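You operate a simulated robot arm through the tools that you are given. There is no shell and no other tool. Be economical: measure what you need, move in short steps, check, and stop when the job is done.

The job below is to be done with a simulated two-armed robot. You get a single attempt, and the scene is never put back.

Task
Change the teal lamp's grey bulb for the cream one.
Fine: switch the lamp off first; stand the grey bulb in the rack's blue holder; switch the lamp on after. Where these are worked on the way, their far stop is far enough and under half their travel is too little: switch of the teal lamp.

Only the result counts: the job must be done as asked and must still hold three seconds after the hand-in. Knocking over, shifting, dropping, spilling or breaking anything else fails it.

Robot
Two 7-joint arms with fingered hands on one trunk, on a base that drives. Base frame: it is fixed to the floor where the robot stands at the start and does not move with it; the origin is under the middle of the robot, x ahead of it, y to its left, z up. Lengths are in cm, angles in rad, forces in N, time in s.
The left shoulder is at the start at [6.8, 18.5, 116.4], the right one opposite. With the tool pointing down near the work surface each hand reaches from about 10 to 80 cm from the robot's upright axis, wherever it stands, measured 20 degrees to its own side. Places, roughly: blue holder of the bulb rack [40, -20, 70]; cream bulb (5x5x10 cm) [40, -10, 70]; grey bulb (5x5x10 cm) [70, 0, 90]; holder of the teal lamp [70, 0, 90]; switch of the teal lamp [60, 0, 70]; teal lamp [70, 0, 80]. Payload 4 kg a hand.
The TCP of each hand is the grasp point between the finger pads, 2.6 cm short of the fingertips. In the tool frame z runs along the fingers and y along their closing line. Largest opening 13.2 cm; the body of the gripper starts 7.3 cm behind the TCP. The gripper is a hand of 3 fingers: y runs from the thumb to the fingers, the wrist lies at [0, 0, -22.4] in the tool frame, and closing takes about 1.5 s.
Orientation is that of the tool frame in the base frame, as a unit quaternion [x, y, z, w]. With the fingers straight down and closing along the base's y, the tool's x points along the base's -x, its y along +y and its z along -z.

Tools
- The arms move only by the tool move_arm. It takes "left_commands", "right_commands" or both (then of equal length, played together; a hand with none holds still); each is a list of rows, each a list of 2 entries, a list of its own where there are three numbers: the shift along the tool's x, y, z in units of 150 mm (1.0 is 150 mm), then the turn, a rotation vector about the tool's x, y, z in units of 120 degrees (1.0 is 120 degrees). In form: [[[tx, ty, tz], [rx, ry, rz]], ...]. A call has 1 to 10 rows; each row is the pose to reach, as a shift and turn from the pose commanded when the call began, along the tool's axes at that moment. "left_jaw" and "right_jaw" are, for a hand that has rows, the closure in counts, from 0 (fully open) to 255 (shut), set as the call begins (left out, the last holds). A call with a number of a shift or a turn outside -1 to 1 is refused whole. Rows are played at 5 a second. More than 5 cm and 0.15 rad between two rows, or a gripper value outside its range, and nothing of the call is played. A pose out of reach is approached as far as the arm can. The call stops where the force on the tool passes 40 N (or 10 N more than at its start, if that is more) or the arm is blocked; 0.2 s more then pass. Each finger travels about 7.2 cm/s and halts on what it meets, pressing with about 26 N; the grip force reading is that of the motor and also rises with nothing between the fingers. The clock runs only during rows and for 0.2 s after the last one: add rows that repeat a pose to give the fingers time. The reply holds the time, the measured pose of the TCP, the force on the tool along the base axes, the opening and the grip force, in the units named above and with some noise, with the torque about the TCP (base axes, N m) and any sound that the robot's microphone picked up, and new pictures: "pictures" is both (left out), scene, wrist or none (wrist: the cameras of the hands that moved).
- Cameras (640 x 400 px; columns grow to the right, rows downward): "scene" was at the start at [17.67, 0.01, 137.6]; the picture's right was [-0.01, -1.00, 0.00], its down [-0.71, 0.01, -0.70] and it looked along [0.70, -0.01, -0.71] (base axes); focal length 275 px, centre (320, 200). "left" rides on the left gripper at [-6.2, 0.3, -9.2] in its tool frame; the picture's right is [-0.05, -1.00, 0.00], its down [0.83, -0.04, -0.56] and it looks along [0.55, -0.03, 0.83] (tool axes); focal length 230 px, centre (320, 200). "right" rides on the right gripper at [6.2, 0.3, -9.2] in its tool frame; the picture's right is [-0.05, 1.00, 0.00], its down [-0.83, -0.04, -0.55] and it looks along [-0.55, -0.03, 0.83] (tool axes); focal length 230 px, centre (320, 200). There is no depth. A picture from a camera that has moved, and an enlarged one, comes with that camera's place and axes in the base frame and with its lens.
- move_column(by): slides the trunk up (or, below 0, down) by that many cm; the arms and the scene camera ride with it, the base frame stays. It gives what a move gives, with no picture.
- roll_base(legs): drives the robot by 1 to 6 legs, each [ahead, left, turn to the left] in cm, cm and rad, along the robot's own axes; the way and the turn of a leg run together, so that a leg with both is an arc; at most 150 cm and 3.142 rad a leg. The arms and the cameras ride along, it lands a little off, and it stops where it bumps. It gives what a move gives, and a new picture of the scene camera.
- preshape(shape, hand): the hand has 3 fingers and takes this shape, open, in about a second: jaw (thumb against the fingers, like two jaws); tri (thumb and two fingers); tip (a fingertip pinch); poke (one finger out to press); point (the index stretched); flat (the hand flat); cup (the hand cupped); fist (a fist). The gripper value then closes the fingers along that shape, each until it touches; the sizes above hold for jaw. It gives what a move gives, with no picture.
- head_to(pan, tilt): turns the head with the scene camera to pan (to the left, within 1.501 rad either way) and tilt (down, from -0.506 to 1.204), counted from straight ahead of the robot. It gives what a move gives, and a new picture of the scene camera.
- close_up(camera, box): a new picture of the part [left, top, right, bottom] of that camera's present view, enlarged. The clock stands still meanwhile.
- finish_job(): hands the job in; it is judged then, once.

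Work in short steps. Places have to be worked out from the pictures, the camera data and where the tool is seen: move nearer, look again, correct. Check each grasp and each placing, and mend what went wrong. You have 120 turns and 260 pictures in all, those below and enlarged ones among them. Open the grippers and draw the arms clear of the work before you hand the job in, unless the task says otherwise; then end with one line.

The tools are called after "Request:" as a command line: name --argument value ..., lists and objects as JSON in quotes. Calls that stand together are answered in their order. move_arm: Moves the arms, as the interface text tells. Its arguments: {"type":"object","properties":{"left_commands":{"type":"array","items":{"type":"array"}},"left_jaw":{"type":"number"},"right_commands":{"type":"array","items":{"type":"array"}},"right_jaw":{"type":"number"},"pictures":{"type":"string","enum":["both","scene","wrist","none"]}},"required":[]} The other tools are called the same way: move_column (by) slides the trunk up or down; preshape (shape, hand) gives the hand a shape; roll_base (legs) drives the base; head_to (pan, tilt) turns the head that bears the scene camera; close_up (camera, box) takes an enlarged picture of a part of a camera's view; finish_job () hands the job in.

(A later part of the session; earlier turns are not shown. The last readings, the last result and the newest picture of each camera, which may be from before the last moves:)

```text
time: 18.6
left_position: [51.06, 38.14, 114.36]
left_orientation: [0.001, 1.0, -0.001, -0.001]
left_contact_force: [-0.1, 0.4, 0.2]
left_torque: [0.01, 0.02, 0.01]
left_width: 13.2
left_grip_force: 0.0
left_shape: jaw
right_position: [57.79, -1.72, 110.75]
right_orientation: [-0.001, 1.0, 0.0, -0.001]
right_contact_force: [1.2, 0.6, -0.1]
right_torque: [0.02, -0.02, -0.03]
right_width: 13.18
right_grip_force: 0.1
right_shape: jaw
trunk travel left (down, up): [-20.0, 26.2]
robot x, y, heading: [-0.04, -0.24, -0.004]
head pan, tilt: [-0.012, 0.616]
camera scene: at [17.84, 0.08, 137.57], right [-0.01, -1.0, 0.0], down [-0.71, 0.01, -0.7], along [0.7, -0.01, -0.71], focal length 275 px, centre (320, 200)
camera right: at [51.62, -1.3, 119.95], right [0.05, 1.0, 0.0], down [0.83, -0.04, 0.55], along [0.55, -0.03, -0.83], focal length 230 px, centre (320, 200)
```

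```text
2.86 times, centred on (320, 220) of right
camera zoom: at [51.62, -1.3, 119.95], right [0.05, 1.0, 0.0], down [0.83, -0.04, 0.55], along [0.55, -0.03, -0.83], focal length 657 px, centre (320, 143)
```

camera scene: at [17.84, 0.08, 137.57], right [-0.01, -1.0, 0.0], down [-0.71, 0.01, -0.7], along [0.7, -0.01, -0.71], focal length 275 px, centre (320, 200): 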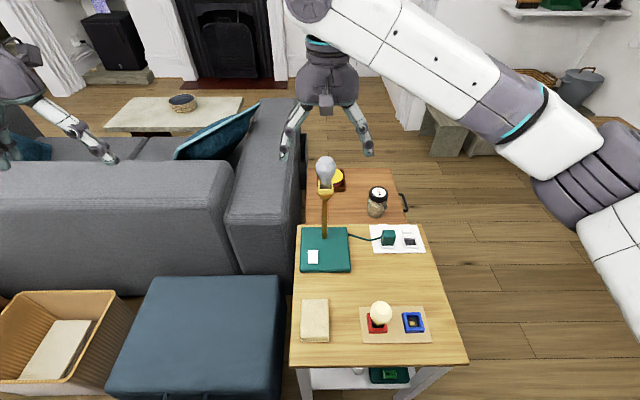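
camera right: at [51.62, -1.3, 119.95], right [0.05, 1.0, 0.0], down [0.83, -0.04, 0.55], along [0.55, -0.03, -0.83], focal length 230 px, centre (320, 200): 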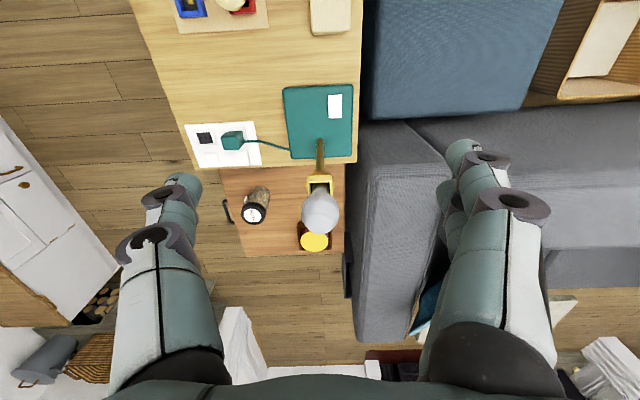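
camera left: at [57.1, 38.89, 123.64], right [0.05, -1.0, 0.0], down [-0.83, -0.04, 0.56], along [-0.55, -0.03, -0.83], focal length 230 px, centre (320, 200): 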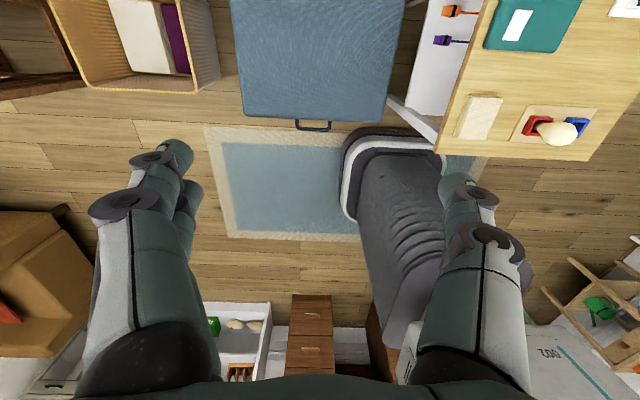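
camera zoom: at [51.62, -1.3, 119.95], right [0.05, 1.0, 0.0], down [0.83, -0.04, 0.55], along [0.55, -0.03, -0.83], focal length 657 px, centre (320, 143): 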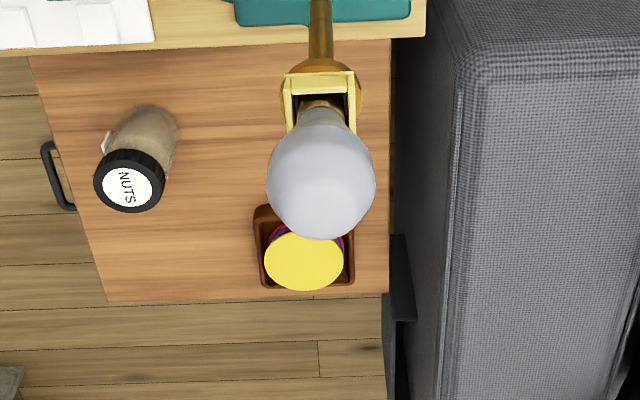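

Globe centre triangulates to [69.6, -2.2, 95.7]. I move above it, then descend with open fingers to z≈101 and check.

Request:
move_arm --right_commands '[[[-0.26, -0.01, 0], [0, 0, 0]], [[-0.52, -0.02, 0], [0, 0, 0]], [[-0.787, -0.033, 0], [0, 0, 0]], [[-0.787, -0.033, 0.2], [0, 0, 0]], [[-0.787, -0.033, 0.4], [0, 0, 0]], [[-0.787, -0.033, 0.6], [0, 0, 0]]]' --pictures "both"

Request:
close_up --camera "scene" --box '[270, 90, 400, 220]'

```text
time: 20.0
left_position: [51.02, 38.19, 114.36]
left_orientation: [0.0, 1.0, -0.001, -0.001]
left_contact_force: [0.1, 0.5, 0.0]
left_torque: [0.01, 0.02, -0.03]
left_width: 13.2
left_grip_force: 0.3
left_shape: jaw
right_position: [69.57, -2.04, 101.49]
right_orientation: [0.0, 1.0, 0.001, 0.0]
right_contact_force: [0.0, -1.0, 0.1]
right_torque: [0.01, -0.01, 0.02]
right_width: 13.18
right_grip_force: 0.2
right_shape: jaw
trunk travel left (down, up): [-20.0, 26.2]
robot x, y, heading: [-0.03, 0.23, -0.005]
head pan, tilt: [-0.012, 0.616]
camera scene: at [17.72, 0.03, 137.59], right [-0.01, -1.0, 0.0], down [-0.71, 0.01, -0.7], along [0.7, -0.01, -0.71], focal length 275 px, centre (320, 200)
camera right: at [63.37, -1.68, 110.77], right [0.05, 1.0, 0.0], down [0.83, -0.04, 0.55], along [0.55, -0.03, -0.83], focal length 230 px, centre (320, 200)
```

scene: 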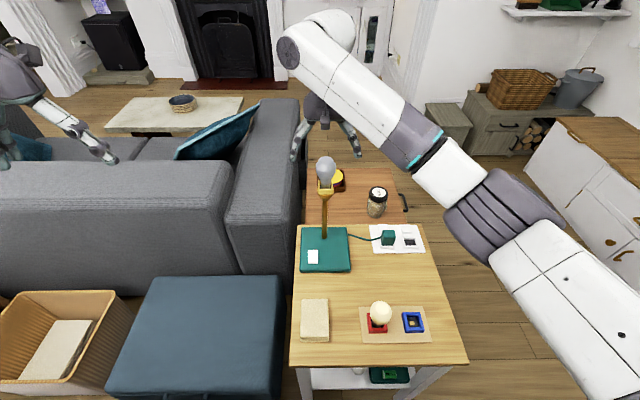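
right: 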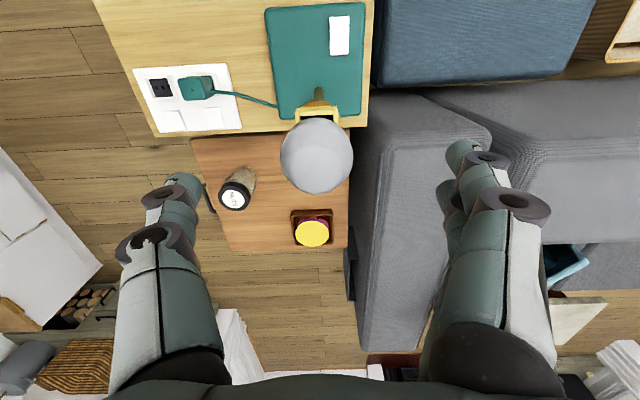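

```text
3.08 times, centred on (335, 155) of scene
camera zoom: at [17.72, 0.03, 137.59], right [-0.01, -1.0, 0.0], down [-0.71, 0.01, -0.7], along [0.7, -0.01, -0.71], focal length 846 px, centre (274, 338)
```

zoom: 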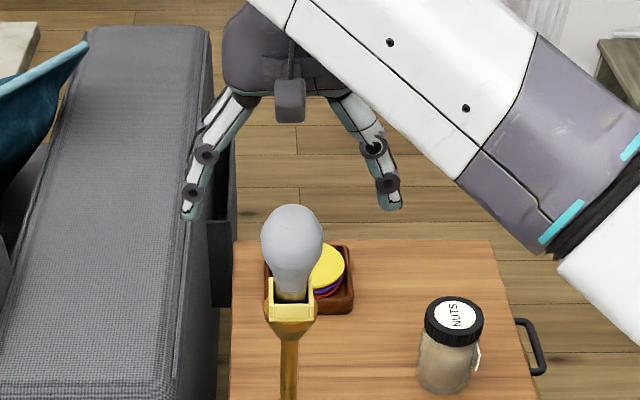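

Alignment agrees. I descend 6 cm around the globe.

Request:
move_arm --right_commands '[[[0, -0.01, 0.2], [0, 0, 0]], [[0, -0.013, 0.39], [0, 0, 0]], [[0, -0.013, 0.39], [0, 0, 0]]]' --pictures "none"

Request:
close_up --camera "scene" --box '[270, 110, 390, 210]'

```text
time: 20.8
left_position: [50.87, 38.16, 114.49]
left_orientation: [0.0, 1.0, 0.001, 0.0]
left_contact_force: [0.8, 0.1, 0.6]
left_torque: [0.02, 0.01, -0.02]
left_width: 13.2
left_grip_force: 0.0
left_shape: jaw
right_position: [69.52, -2.12, 95.74]
right_orientation: [0.001, 1.0, 0.0, 0.0]
right_contact_force: [-0.2, 0.1, -0.8]
right_torque: [-0.01, -0.01, 0.03]
right_width: 13.19
right_grip_force: 0.1
right_shape: jaw
trunk travel left (down, up): [-20.0, 26.2]
robot x, y, heading: [0.16, -0.4, -0.002]
head pan, tilt: [-0.012, 0.616]
```

```text
4.00 times, centred on (330, 160) of scene
camera zoom: at [17.62, 0.03, 137.62], right [-0.01, -1.0, 0.0], down [-0.71, 0.01, -0.7], along [0.7, -0.01, -0.71], focal length 1100 px, centre (280, 360)
```

zoom: 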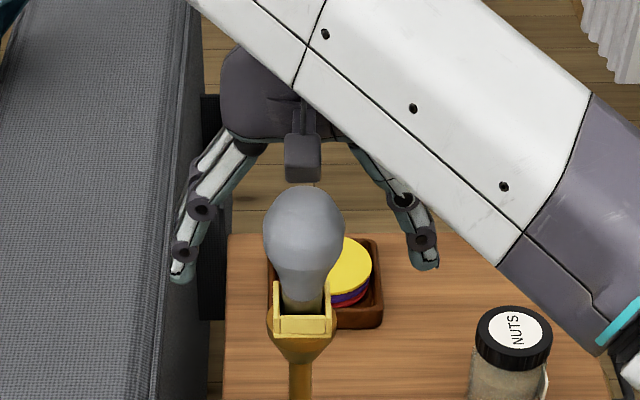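

Fingers straddle the globe. I close on it.

Request:
move_arm --right_commands '[[[0, 0, 0], [0, 0, 0]], [[0, 0, 0], [0, 0, 0]], [[0, 0, 0], [0, 0, 0]], [[0, 0, 0], [0, 0, 0]], [[0, 0, 0], [0, 0, 0]], [[0, 0, 0], [0, 0, 0]], [[0, 0, 0], [0, 0, 0]]]' --right_jaw 255 --pictures "wrist"

Request:
close_up --camera "scene" --box '[270, 110, 390, 210]'

```text
time: 22.4
left_position: [51.05, 38.13, 114.45]
left_orientation: [0.001, 1.0, 0.001, 0.0]
left_contact_force: [-0.1, 0.3, -0.7]
left_torque: [0.02, 0.0, -0.03]
left_width: 13.19
left_grip_force: 0.0
left_shape: jaw
right_position: [69.62, -2.14, 95.62]
right_orientation: [0.0, 1.0, 0.0, -0.001]
right_contact_force: [-2.5, 0.3, -4.0]
right_torque: [-0.07, 0.01, -0.15]
right_width: 3.9
right_grip_force: 26.3
right_shape: jaw
trunk travel left (down, up): [-20.0, 26.2]
robot x, y, heading: [-0.02, 0.23, 0.003]
head pan, tilt: [-0.012, 0.616]
camera right: at [63.37, -1.84, 104.92], right [0.05, 1.0, 0.0], down [0.83, -0.04, 0.55], along [0.55, -0.03, -0.83], focal length 230 px, centre (320, 200)
```

right: 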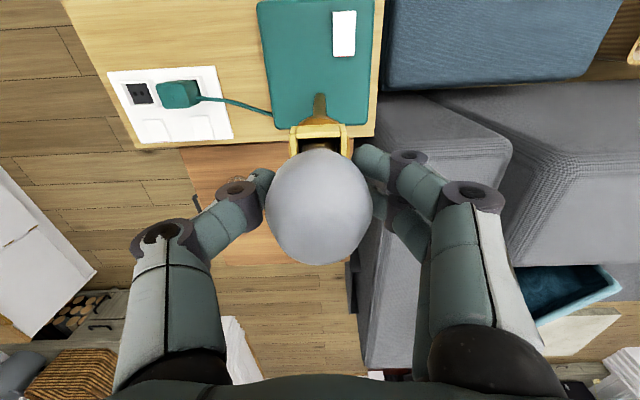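

```text
4.00 times, centred on (330, 160) of scene
camera zoom: at [17.68, 0.03, 137.6], right [-0.01, -1.0, 0.0], down [-0.71, 0.01, -0.7], along [0.7, -0.01, -0.71], focal length 1100 px, centre (280, 360)
```

zoom: 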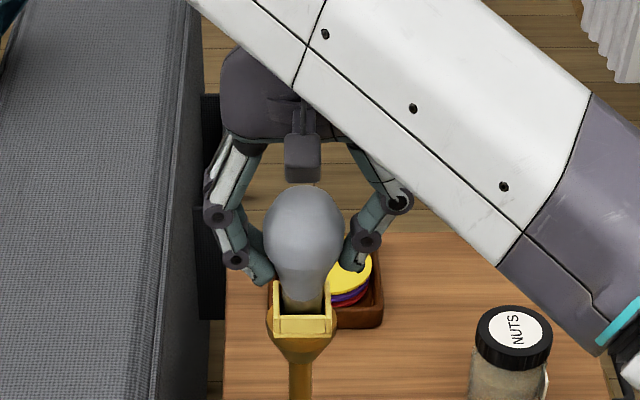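

Gripped at 3.9 cm with small forces. I lift slowly and check.

Request:
move_arm --right_commands '[[[0, 0, -0.03], [0, 0, 0]], [[0, 0, -0.06], [0, 0, 0]], [[0, 0, -0.1], [0, 0, 0]], [[0, 0, -0.15], [0, 0, 0]], [[0, 0, -0.2], [0, 0, 0]]]' --pictures "none"

Request:
close_up --camera "scene" --box '[270, 110, 390, 270]'

```text
time: 23.6
left_position: [50.99, 38.08, 114.49]
left_orientation: [0.0, 1.0, 0.001, 0.0]
left_contact_force: [-0.9, 0.4, 0.1]
left_torque: [-0.02, -0.01, 0.03]
left_width: 13.17
left_grip_force: 0.0
left_shape: jaw
right_position: [69.67, -2.32, 98.78]
right_orientation: [0.0, 1.0, 0.0, 0.0]
right_contact_force: [-0.1, -0.6, -0.9]
right_torque: [-0.01, 0.0, 0.02]
right_width: 3.88
right_grip_force: 25.8
right_shape: jaw
trunk travel left (down, up): [-20.0, 26.2]
robot x, y, heading: [-0.39, -0.06, 0.0]
head pan, tilt: [-0.012, 0.616]
```

```text
2.50 times, centred on (330, 190) of scene
camera zoom: at [17.67, 0.04, 137.6], right [-0.01, -1.0, 0.0], down [-0.71, 0.01, -0.7], along [0.7, -0.01, -0.71], focal length 687 px, centre (295, 225)
```

zoom: 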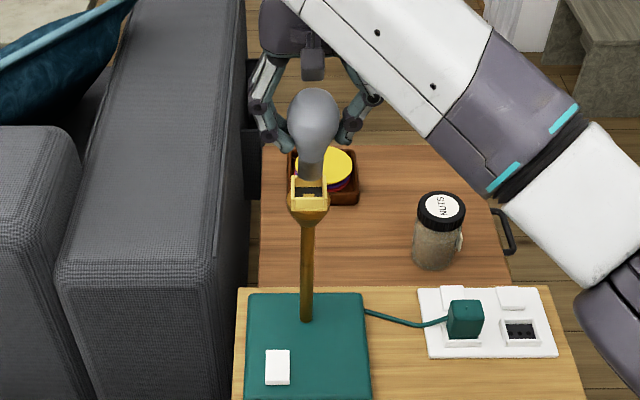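

The bulb comes out freely, lamp unmoved. I lift further and look at the held bulb and the empty holder.

Request:
move_arm --right_commands '[[[0, 0, -0.25], [0, 0, 0]], [[0, 0, -0.5], [0, 0, 0]], [[0, 0, -0.7], [0, 0, 0]]]' --pictures "wrist"

Request:
close_up --camera "scene" --box '[270, 80, 390, 210]'

Request:
close_up --camera "scene" --box '[300, 165, 350, 205]'

```text
time: 24.4
left_position: [50.99, 38.2, 114.52]
left_orientation: [0.0, 1.0, 0.001, 0.001]
left_contact_force: [0.9, 0.1, 0.2]
left_torque: [0.02, -0.03, 0.01]
left_width: 13.2
left_grip_force: 0.1
left_shape: jaw
right_position: [69.5, -2.34, 109.41]
right_orientation: [0.0, 1.0, 0.0, -0.001]
right_contact_force: [-0.1, -0.6, 0.0]
right_torque: [-0.02, -0.02, 0.02]
right_width: 3.88
right_grip_force: 25.7
right_shape: jaw
trunk travel left (down, up): [-20.0, 26.2]
robot x, y, heading: [-0.04, -0.17, -0.001]
head pan, tilt: [-0.012, 0.616]
camera right: at [63.28, -1.96, 118.53], right [0.05, 1.0, 0.0], down [0.83, -0.04, 0.55], along [0.55, -0.03, -0.83], focal length 230 px, centre (320, 200)
```

right: 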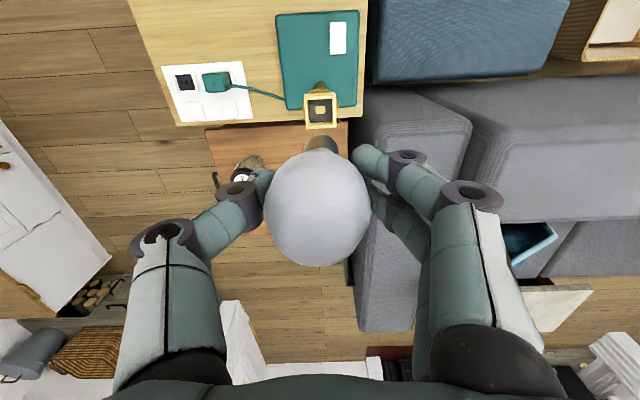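

```text
3.08 times, centred on (330, 145) of scene
camera zoom: at [17.62, 0.05, 137.61], right [-0.01, -1.0, 0.0], down [-0.71, 0.01, -0.7], along [0.7, -0.01, -0.71], focal length 846 px, centre (289, 369)
```

zoom: 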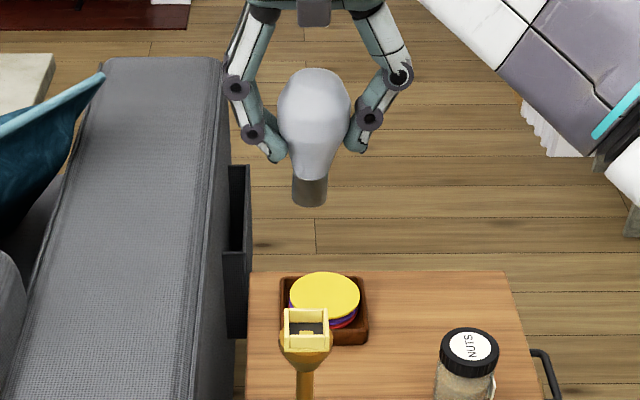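

```text
10.00 times, centred on (325, 185) of scene
camera zoom: at [17.62, 0.05, 137.61], right [-0.01, -1.0, 0.0], down [-0.71, 0.01, -0.7], along [0.7, -0.01, -0.71], focal length 2750 px, centre (270, 350)
```

zoom: 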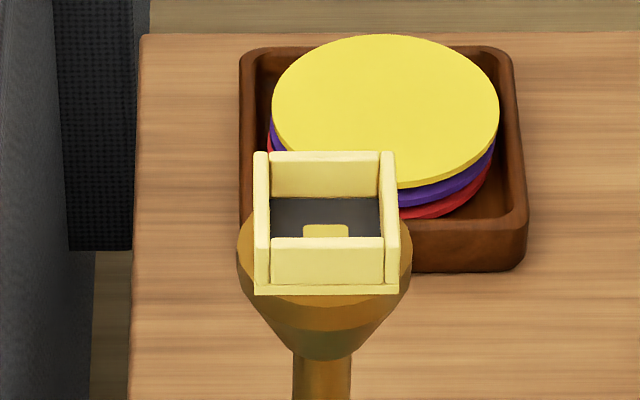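

The bulb hangs vertical in the grip; the lamp holder is a four-walled square box, centre [69.4,-2.25], rim z≈90.6. I carry the bulb toward the blue holder.

Request:
move_arm --right_commands '[[[0.25, -0.17, 0], [0, 0, 0]], [[0.5, -0.34, 0], [0, 0, 0]], [[0.75, -0.5, 0], [0, 0, 0]], [[1.0, -0.67, 0], [0, 0, 0]]]' --pictures "none"

Request:
move_arm --right_commands '[[[0.25, -0.17, 0.1], [0, 0, 0]], [[0.5, -0.34, 0.25], [0, 0, 0]], [[0.75, -0.5, 0.4], [0, 0, 0]], [[0.79, -0.69, 0.6], [0, 0, 0]]]' --pictures "both"

```text
time: 25.4
left_position: [50.75, 38.1, 114.63]
left_orientation: [0.0, 1.0, 0.001, 0.001]
left_contact_force: [0.2, -0.8, 0.0]
left_torque: [0.05, -0.02, 0.02]
left_width: 13.21
left_grip_force: 0.1
left_shape: jaw
right_position: [54.26, -12.47, 109.21]
right_orientation: [0.0, 1.0, 0.001, 0.001]
right_contact_force: [0.5, -1.2, -0.2]
right_torque: [0.0, -0.01, -0.03]
right_width: 3.66
right_grip_force: 26.4
right_shape: jaw
trunk travel left (down, up): [-20.0, 26.2]
robot x, y, heading: [0.23, -0.5, -0.001]
head pan, tilt: [-0.012, 0.616]
```

```text
refused: row 2 steps farther than a row can; nothing moved
```

The width shrank a little (3.66); I check for slip while moving on in smaller steps.

Request:
move_arm --right_commands '[[[0.15, -0.12, 0.1], [0, 0, 0]], [[0.3, -0.24, 0.2], [0, 0, 0]], [[0.45, -0.36, 0.3], [0, 0, 0]], [[0.6, -0.48, 0.4], [0, 0, 0]], [[0.75, -0.6, 0.5], [0, 0, 0]], [[0.79, -0.69, 0.6], [0, 0, 0]]]' --pictures "both"

Request:
close_up --camera "scene" --box '[330, 180, 470, 350]'

```text
time: 26.8
left_position: [50.99, 38.09, 114.55]
left_orientation: [0.0, 1.0, 0.001, 0.0]
left_contact_force: [0.3, 0.2, 0.6]
left_torque: [-0.02, -0.02, -0.01]
left_width: 13.2
left_grip_force: 0.0
left_shape: jaw
right_position: [42.48, -22.84, 100.26]
right_orientation: [0.0, 1.0, 0.0, 0.0]
right_contact_force: [0.5, -0.6, -0.9]
right_torque: [-0.01, 0.0, -0.03]
right_width: 3.66
right_grip_force: 25.8
right_shape: jaw
trunk travel left (down, up): [-20.0, 26.2]
robot x, y, heading: [-0.06, 0.08, 0.001]
head pan, tilt: [-0.012, 0.616]
camera scene: at [17.66, -0.03, 137.6], right [-0.01, -1.0, 0.0], down [-0.71, 0.01, -0.7], along [0.7, -0.01, -0.71], focal length 275 px, centre (320, 200)
camera right: at [36.29, -22.47, 109.51], right [0.05, 1.0, 0.0], down [0.83, -0.04, 0.55], along [0.55, -0.03, -0.83], focal length 230 px, centre (320, 200)
```

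scene: 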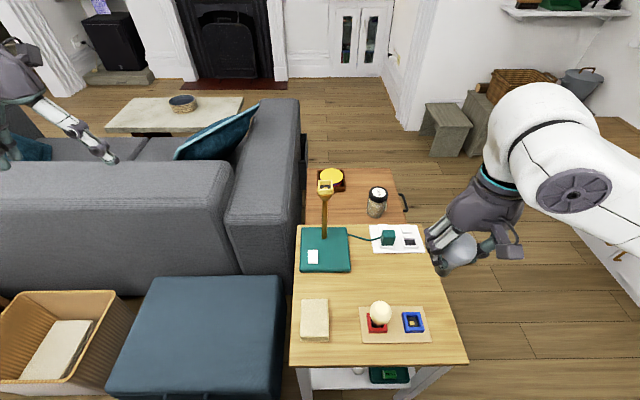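
right: 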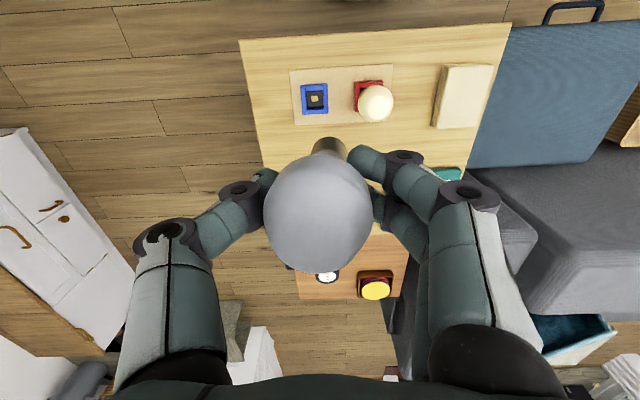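

```text
2.35 times, centred on (400, 265) of scene
camera zoom: at [17.66, -0.03, 137.6], right [-0.01, -1.0, 0.0], down [-0.71, 0.01, -0.7], along [0.7, -0.01, -0.71], focal length 647 px, centre (132, 47)
```

zoom: 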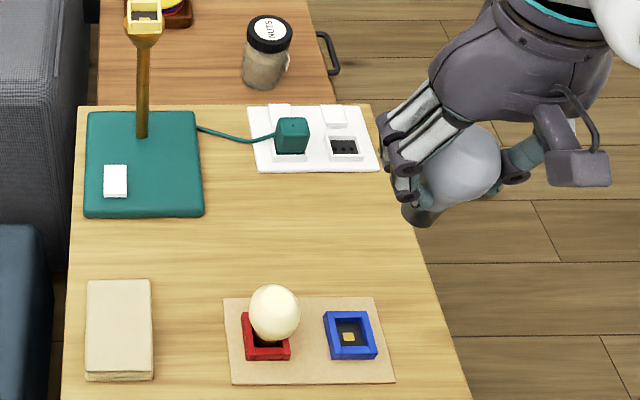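

Request:
close_up --camera "right" --box '[230, 60, 410, 280]'

Request:
close_up --camera "right" --box '[280, 60, 400, 135]'

Request:
close_up --camera "scene" --box '[355, 290, 435, 350]'

Request:
close_up --camera "scene" --box '[420, 210, 540, 285]'

```text
1.82 times, centred on (320, 170) of right
camera zoom: at [36.29, -22.47, 109.51], right [0.05, 1.0, 0.0], down [0.83, -0.04, 0.55], along [0.55, -0.03, -0.83], focal length 418 px, centre (320, 254)
```

zoom: 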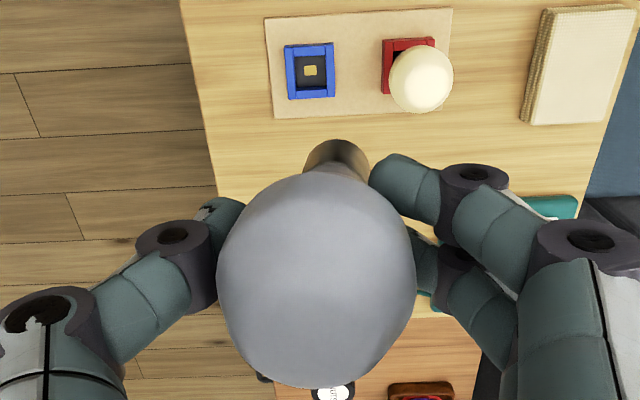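

```text
5.33 times, centred on (340, 98) of right
camera zoom: at [36.29, -22.47, 109.51], right [0.05, 1.0, 0.0], down [0.83, -0.04, 0.55], along [0.55, -0.03, -0.83], focal length 1227 px, centre (213, 747)
```

zoom: 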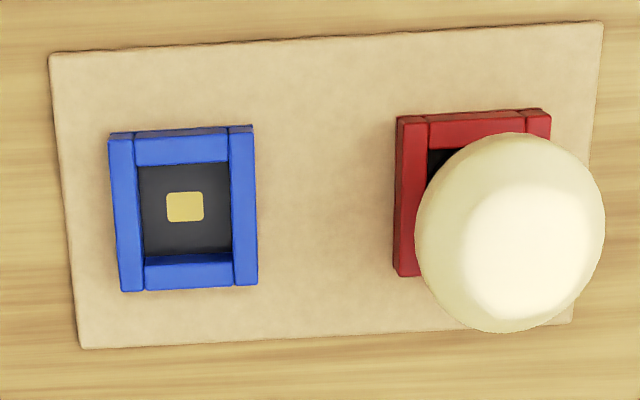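

```text
6.67 times, centred on (395, 320) of scene
camera zoom: at [17.66, -0.03, 137.6], right [-0.01, -1.0, 0.0], down [-0.71, 0.01, -0.7], along [0.7, -0.01, -0.71], focal length 1833 px, centre (-180, -600)
```

zoom: 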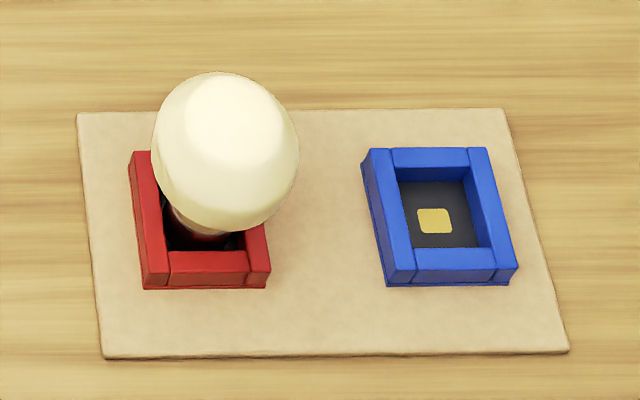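

```text
5.33 times, centred on (480, 248) of scene
camera zoom: at [17.66, -0.03, 137.6], right [-0.01, -1.0, 0.0], down [-0.71, 0.01, -0.7], along [0.7, -0.01, -0.71], focal length 1466 px, centre (-533, -53)
```

zoom: 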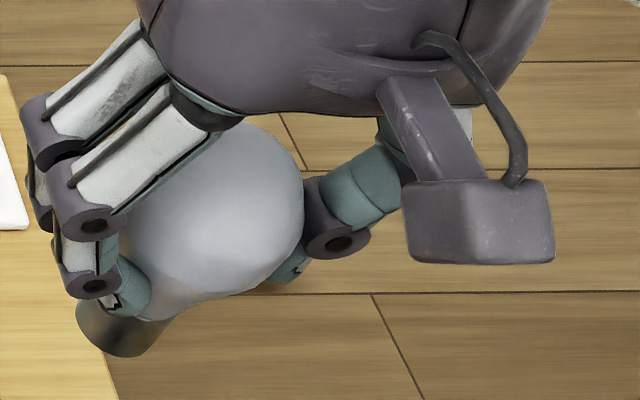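

The bulb has rocked ~7° in the grip (its base toward +y). I tilt the hand to bring it upright while moving slowly down and toward the blue holder (~[43.2,-23.3], rim z≈69.8).

Request:
move_arm --right_commands '[[[-0.01, 0, 0.13], [0.011, 0, 0]], [[-0.02, -0.01, 0.27], [0.022, 0, 0]], [[-0.03, -0.02, 0.4], [0.033, 0, 0]], [[-0.04, -0.03, 0.54], [0.044, 0, 0]], [[-0.04, -0.03, 0.67], [0.055, 0, 0]], [[-0.04, -0.03, 0.8], [0.0625, 0, 0]]]' --pictures "both"

Request:
close_up --camera "right" --box '[230, 40, 410, 260]'

Request:
close_up --camera "scene" --box '[360, 220, 500, 345]'

```text
time: 28.2
left_position: [50.89, 38.13, 114.51]
left_orientation: [0.0, 1.0, -0.001, 0.0]
left_contact_force: [0.6, -0.2, 0.4]
left_torque: [-0.01, -0.03, 0.01]
left_width: 13.21
left_grip_force: 0.0
left_shape: jaw
right_position: [43.29, -23.2, 88.22]
right_orientation: [0.0, 0.998, -0.066, 0.0]
right_contact_force: [0.5, -0.6, -0.6]
right_torque: [-0.01, -0.02, 0.0]
right_width: 3.62
right_grip_force: 26.0
right_shape: jaw
trunk travel left (down, up): [-20.0, 26.2]
robot x, y, heading: [0.05, 0.06, -0.001]
head pan, tilt: [-0.012, 0.616]
camera scene: at [17.68, 0.0, 137.6], right [-0.01, -1.0, 0.0], down [-0.71, 0.01, -0.7], along [0.7, -0.01, -0.71], focal length 275 px, centre (320, 200)
camera right: at [37.09, -21.73, 97.36], right [0.05, 0.99, -0.13], down [0.83, 0.03, 0.56], along [0.55, -0.14, -0.82], focal length 230 px, centre (320, 200)
```

scene: 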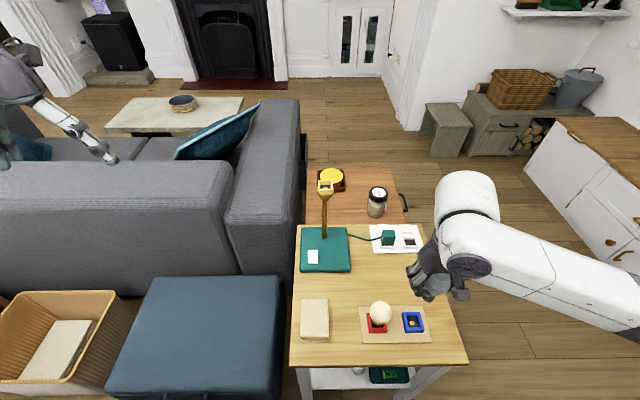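
right: 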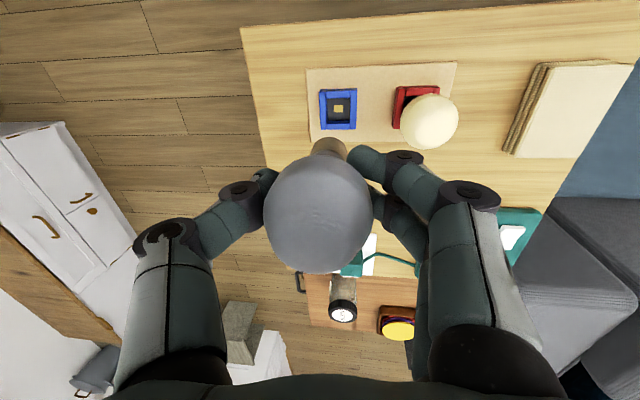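

```text
1.82 times, centred on (320, 150) of right
camera zoom: at [37.09, -21.73, 97.36], right [0.05, 0.99, -0.13], down [0.83, 0.03, 0.56], along [0.55, -0.14, -0.82], focal length 418 px, centre (320, 291)
```

zoom: 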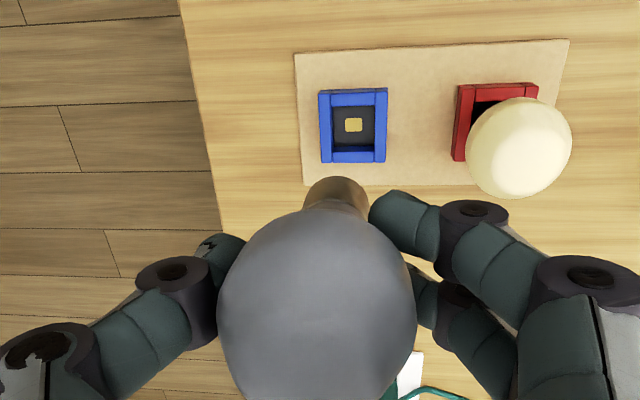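

```text
3.20 times, centred on (430, 282) of scene
camera zoom: at [17.68, 0.0, 137.6], right [-0.01, -1.0, 0.0], down [-0.71, 0.01, -0.7], along [0.7, -0.01, -0.71], focal length 880 px, centre (-32, -64)
```

zoom: 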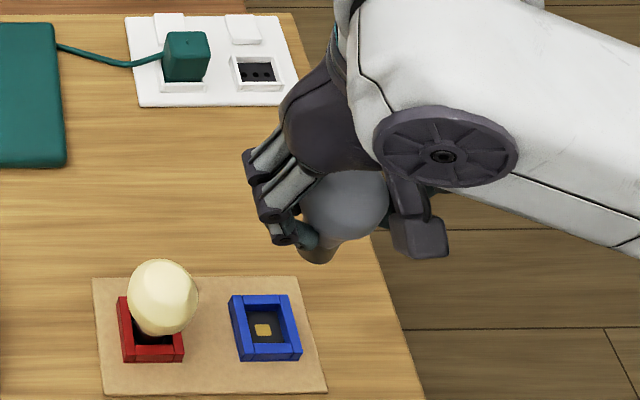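

The cream bulb stands only ~8.7 cm from the blue holder, so fingers closing along y would strike it. I turn the hand about the vertical here (z 88) so the fingers close along x instead.

Request:
move_arm --right_commands '[[[0, 0, 0], [0, -0.009, -0.069]], [[0, 0, 0], [0, -0.018, -0.139]], [[0, 0, 0], [0, -0.028, -0.208]], [[0, 0, 0], [0, -0.037, -0.278]], [[0, 0, 0], [0, -0.046, -0.347]], [[0, 0, 0], [0, -0.055, -0.416]], [[0, 0, 0], [0, -0.064, -0.486]], [[0, 0, 0], [0, -0.073, -0.555]], [[0, 0, 0], [0, -0.083, -0.625]], [[0, 0, 0], [0, -0.092, -0.694]]]' --pictures "both"

Request:
close_up --camera "scene" --box '[360, 220, 500, 345]'

```text
time: 30.4
left_position: [50.87, 38.21, 114.47]
left_orientation: [0.0, 1.0, 0.001, 0.0]
left_contact_force: [0.1, 0.0, -0.5]
left_torque: [0.0, 0.0, -0.03]
left_width: 13.18
left_grip_force: 0.0
left_shape: jaw
right_position: [43.21, -23.21, 88.16]
right_orientation: [-0.669, 0.74, -0.048, 0.045]
right_contact_force: [0.2, 0.3, -0.6]
right_torque: [0.02, 0.0, 0.0]
right_width: 3.62
right_grip_force: 26.1
right_shape: jaw
trunk travel left (down, up): [-20.0, 26.2]
robot x, y, heading: [0.11, 0.02, -0.003]
head pan, tilt: [-0.012, 0.616]
camera scene: at [17.65, 0.0, 137.61], right [-0.01, -1.0, 0.0], down [-0.71, 0.01, -0.7], along [0.7, -0.01, -0.71], focal length 275 px, centre (320, 200)
camera right: at [41.01, -29.21, 97.37], right [-0.98, 0.15, -0.13], down [0.05, 0.83, 0.56], along [0.19, 0.54, -0.82], focal length 230 px, centre (320, 200)
```

scene: 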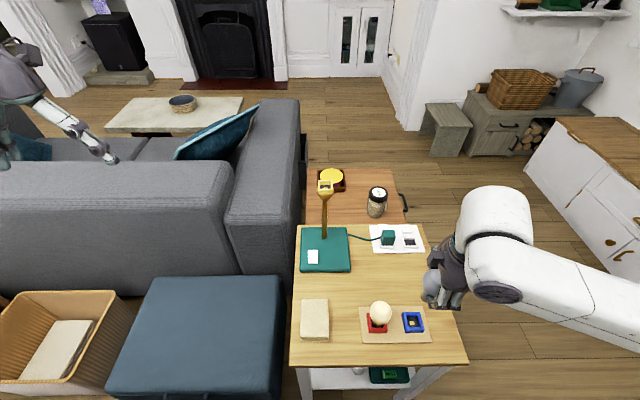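
right: 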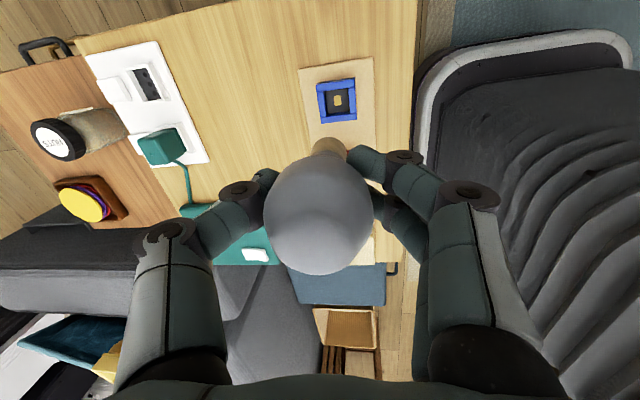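

```text
3.20 times, centred on (430, 282) of scene
camera zoom: at [17.65, 0.0, 137.61], right [-0.01, -1.0, 0.0], down [-0.71, 0.01, -0.7], along [0.7, -0.01, -0.71], focal length 880 px, centre (-32, -64)
```

zoom: 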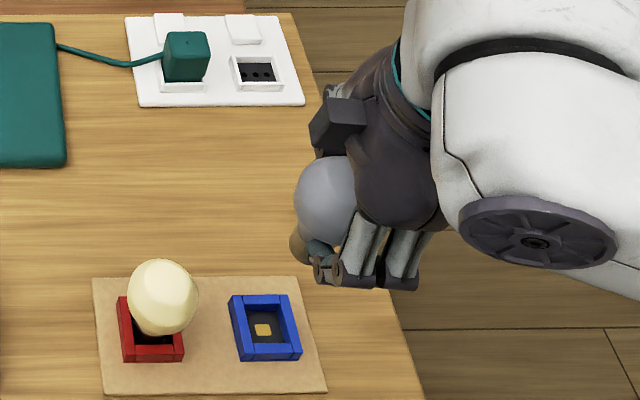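

Cross-checking four views puts the blue rim at z≈67, centre ≈[43.75,-23.85]. Bulb tip is now ≈[43.4,-23.0,82]. I shift and descend 11 cm, then re-measure.

Request:
move_arm --right_commands '[[[0.01, 0.014, 0.146], [0, 0, 0]], [[0.02, 0.028, 0.292], [0, 0, 0]], [[0.031, 0.042, 0.438], [0, 0, 0]], [[0.041, 0.056, 0.584], [0, 0, 0]], [[0.051, 0.0695, 0.73], [0, 0, 0]]]' --pictures "wrist"

Request:
close_up --camera "right" --box '[230, 30, 410, 200]'

Request:
close_up --camera "scene" --box '[350, 250, 470, 345]'

```text
time: 31.6
left_position: [51.06, 38.12, 114.53]
left_orientation: [0.001, 1.0, 0.0, 0.0]
left_contact_force: [-0.7, -0.5, 0.6]
left_torque: [-0.01, 0.02, -0.02]
left_width: 13.19
left_grip_force: 0.0
left_shape: jaw
right_position: [43.69, -24.06, 77.31]
right_orientation: [-0.668, 0.742, -0.048, 0.044]
right_contact_force: [-0.4, 0.4, 0.5]
right_torque: [0.04, -0.01, 0.0]
right_width: 3.62
right_grip_force: 25.5
right_shape: jaw
trunk travel left (down, up): [-20.0, 26.2]
robot x, y, heading: [-0.26, -0.14, -0.002]
head pan, tilt: [-0.012, 0.616]
camera right: at [41.34, -30.0, 86.38], right [-0.98, 0.15, -0.13], down [0.06, 0.83, 0.56], along [0.19, 0.54, -0.82], focal length 230 px, centre (320, 200)
```

right: 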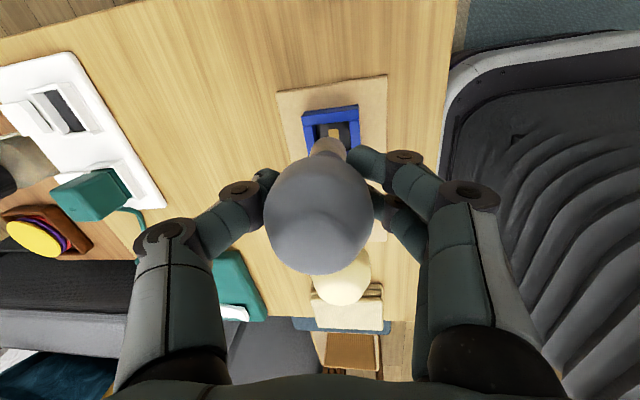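

```text
2.35 times, centred on (320, 115) of right
camera zoom: at [41.34, -30.0, 86.38], right [-0.98, 0.15, -0.13], down [0.06, 0.83, 0.56], along [0.19, 0.54, -0.82], focal length 541 px, centre (320, 400)
```

zoom: 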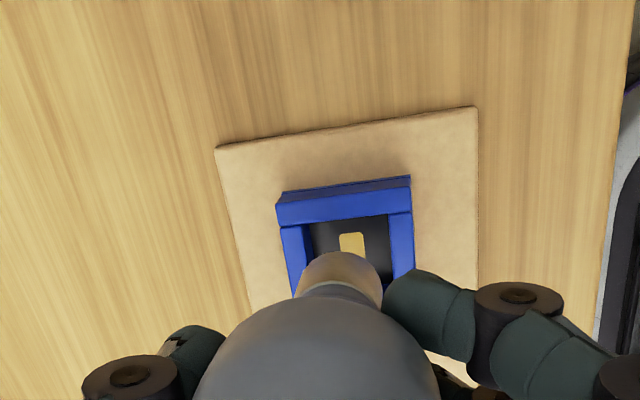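

```text
4.21 times, centred on (410, 298) of scene
camera zoom: at [17.68, 0.0, 137.6], right [-0.01, -1.0, 0.0], down [-0.71, 0.01, -0.7], along [0.7, -0.01, -0.71], focal length 1158 px, centre (-59, -210)
```

zoom: 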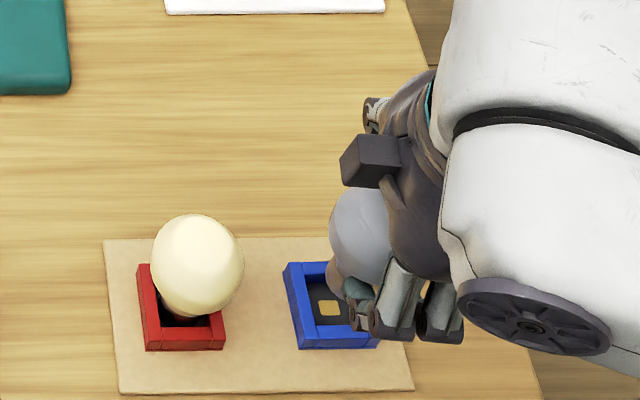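

Tip ≈[43.9,-23.9,71.1], holder centre ≈[43.9,-23.8] – aligned within my error. I lower 3.3 cm and look again.

Request:
move_arm --right_commands '[[[0, 0.01, 0.073], [0, 0, 0]], [[0, 0.02, 0.146], [0, 0, 0]], [[-0.002, 0.029, 0.218], [0, 0, 0]]]' --pictures "wrist"

Request:
close_up --camera "right" --box '[250, 60, 400, 180]'

Request:
close_up --camera "scene" --box '[380, 275, 460, 340]'

```text
time: 32.4
left_position: [50.9, 38.21, 114.43]
left_orientation: [0.0, 1.0, 0.0, 0.0]
left_contact_force: [-0.3, 1.1, 0.9]
left_torque: [0.03, -0.02, 0.0]
left_width: 13.19
left_grip_force: 0.1
left_shape: jaw
right_position: [43.62, -24.0, 73.9]
right_orientation: [-0.668, 0.741, -0.049, 0.044]
right_contact_force: [1.1, -0.4, 0.1]
right_torque: [0.03, 0.02, 0.02]
right_width: 3.61
right_grip_force: 26.2
right_shape: jaw
trunk travel left (down, up): [-20.0, 26.2]
robot x, y, heading: [0.21, 0.09, -0.003]
head pan, tilt: [-0.012, 0.616]
camera right: at [41.37, -29.94, 83.1], right [-0.98, 0.15, -0.13], down [0.06, 0.83, 0.56], along [0.19, 0.54, -0.82], focal length 230 px, centre (320, 200)
```

right: 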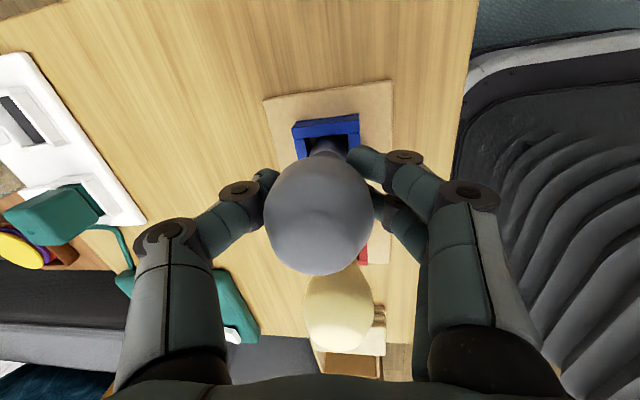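

```text
3.33 times, centred on (325, 120) of right
camera zoom: at [41.37, -29.94, 83.1], right [-0.98, 0.15, -0.13], down [0.06, 0.83, 0.56], along [0.19, 0.54, -0.82], focal length 767 px, centre (303, 467)
```

zoom: 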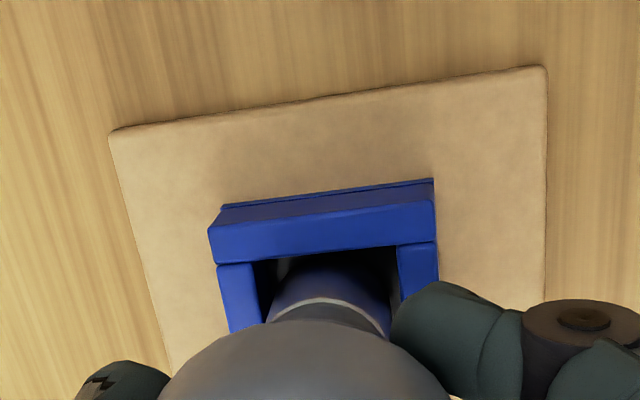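

```text
6.15 times, centred on (420, 308) of scene
camera zoom: at [17.67, 0.01, 137.6], right [-0.01, -1.0, 0.0], down [-0.71, 0.01, -0.7], along [0.7, -0.01, -0.71], focal length 1692 px, centre (-295, -462)
```

zoom: 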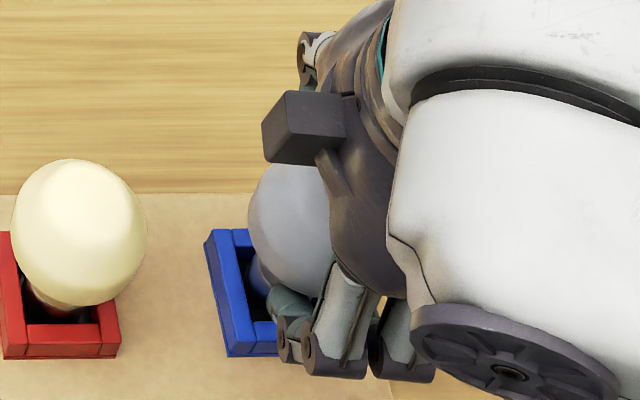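

The tip is at the mouth of the holder, slightly toward -x/-y. I nudge 0.1 cm in +x and +y and lower in small steps watching the force.

Request:
move_arm --right_commands '[[[-0.007, -0.006, 0], [0, 0, 0]], [[-0.007, -0.0025, 0.0264], [0, 0, 0]], [[-0.007, 0.001, 0.053], [0, 0, 0]], [[-0.007, 0.0045, 0.079], [0, 0, 0]]]' --pictures "none"

Request:
close_up --camera "right" --box '[250, 60, 400, 180]'

```text
time: 33.4
left_position: [50.79, 38.17, 114.54]
left_orientation: [0.0, 1.0, 0.0, 0.001]
left_contact_force: [0.0, -0.1, 1.5]
left_torque: [0.0, -0.02, -0.04]
left_width: 13.16
left_grip_force: 0.0
left_shape: jaw
right_position: [43.54, -24.03, 73.01]
right_orientation: [-0.668, 0.741, -0.05, 0.046]
right_contact_force: [-0.1, -1.2, 11.0]
right_torque: [-0.01, 0.01, 0.02]
right_width: 3.65
right_grip_force: 26.2
right_shape: jaw
trunk travel left (down, up): [-20.0, 26.2]
robot x, y, heading: [-0.04, -0.52, -0.005]
head pan, tilt: [-0.012, 0.616]
```

```text
3.33 times, centred on (325, 120) of right
camera zoom: at [41.41, -29.93, 82.04], right [-0.98, 0.16, -0.14], down [0.05, 0.83, 0.56], along [0.2, 0.54, -0.82], focal length 767 px, centre (303, 467)
```

zoom: 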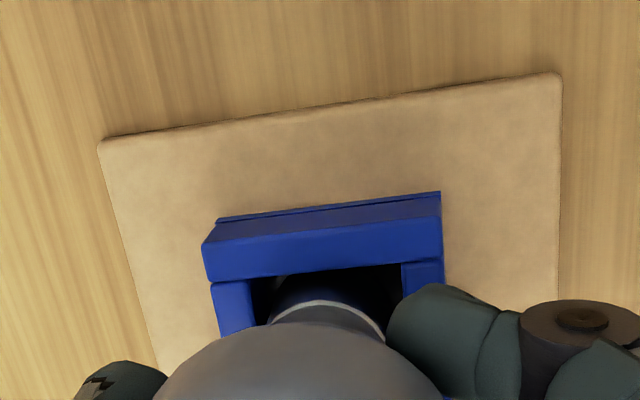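

Request:
close_up --camera "scene" --box '[395, 285, 445, 335]'

Request:
close_up --camera "right" --box '[290, 110, 360, 170]'

```text
8.00 times, centred on (420, 310) of scene
camera zoom: at [17.51, 0.06, 137.65], right [-0.01, -1.0, 0.0], down [-0.71, 0.01, -0.7], along [0.7, -0.01, -0.71], focal length 2200 px, centre (-480, -680)
```

zoom: 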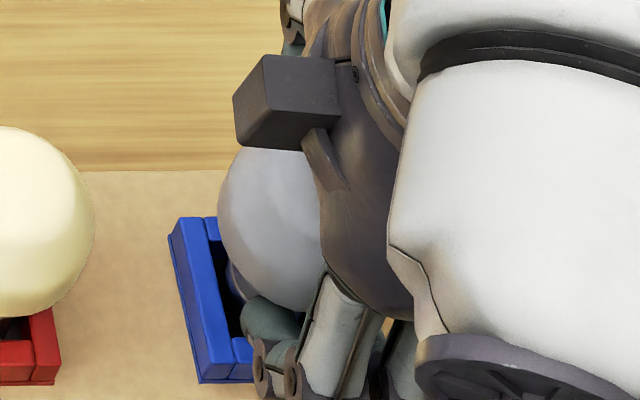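

```text
6.67 times, centred on (325, 140) of right
camera zoom: at [41.41, -29.93, 82.04], right [-0.98, 0.16, -0.14], down [0.05, 0.83, 0.56], along [0.2, 0.54, -0.82], focal length 1534 px, centre (287, 600)
```

zoom: 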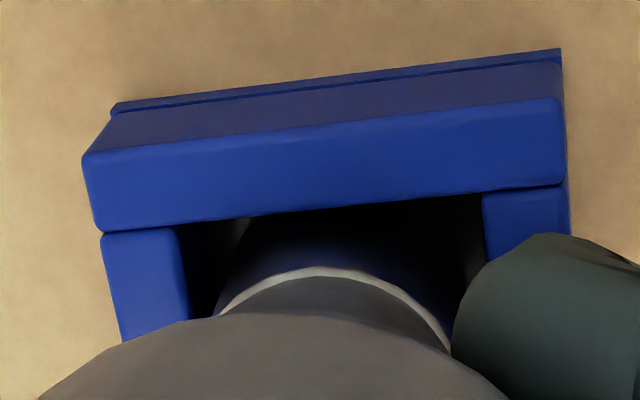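

The base is inside the holder walls and pressing on the floor (11 N). I press 0.3 cm more to confirm it is seated.

Request:
move_arm --right_commands '[[[0, 0.0013, 0.01], [0, 0, 0]], [[0, 0.0026, 0.02], [0, 0, 0]], [[0, 0.0026, 0.02], [0, 0, 0]]]' --pictures "none"

Request:
close_up --camera "right" --box '[290, 110, 360, 170]'

```text
time: 34.2
left_position: [50.93, 38.08, 114.49]
left_orientation: [0.001, 1.0, 0.001, 0.0]
left_contact_force: [-0.2, 0.1, 0.4]
left_torque: [-0.02, -0.01, -0.01]
left_width: 13.19
left_grip_force: 0.1
left_shape: jaw
right_position: [43.51, -23.86, 72.51]
right_orientation: [-0.668, 0.742, -0.048, 0.043]
right_contact_force: [-1.9, -0.4, 0.5]
right_torque: [0.0, 0.14, -0.03]
right_width: 3.2
right_grip_force: 25.8
right_shape: jaw
trunk travel left (down, up): [-20.0, 26.2]
robot x, y, heading: [0.15, -0.24, 0.003]
head pan, tilt: [-0.012, 0.616]
```

```text
6.67 times, centred on (325, 140) of right
camera zoom: at [41.32, -29.84, 81.55], right [-0.98, 0.15, -0.13], down [0.06, 0.83, 0.56], along [0.19, 0.54, -0.82], focal length 1534 px, centre (287, 600)
```

zoom: 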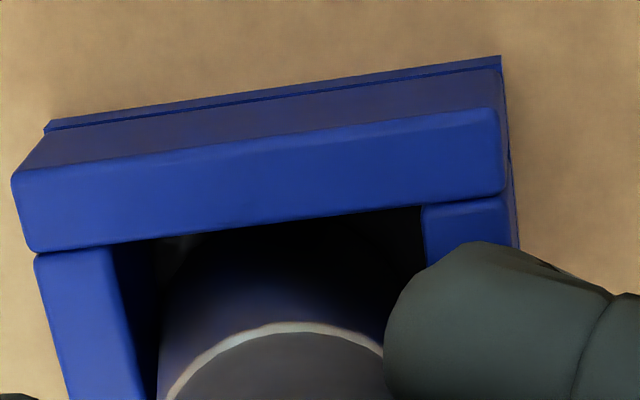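

The width changed to 3.2: the bulb shifted in the grip. I take a full look.

Request:
close_up --camera "right" --box '[200, 80, 440, 300]'

Request:
close_up --camera "scene" --box '[350, 250, 470, 345]'

```text
1.82 times, centred on (320, 190) of right
camera zoom: at [41.32, -29.84, 81.55], right [-0.98, 0.15, -0.13], down [0.06, 0.83, 0.56], along [0.19, 0.54, -0.82], focal length 418 px, centre (320, 218)
```

zoom: 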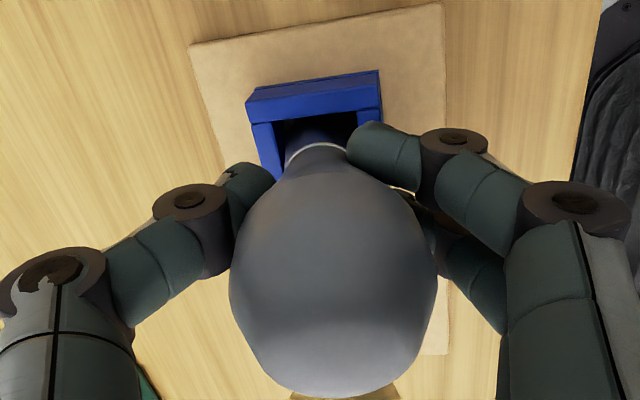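

```text
4.21 times, centred on (410, 298) of scene
camera zoom: at [17.63, 0.02, 137.6], right [-0.01, -1.0, 0.0], down [-0.71, 0.01, -0.7], along [0.7, -0.01, -0.71], focal length 1158 px, centre (-59, -210)
```

zoom: 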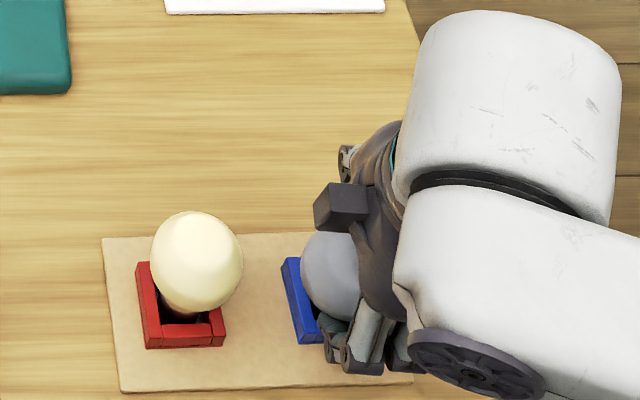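

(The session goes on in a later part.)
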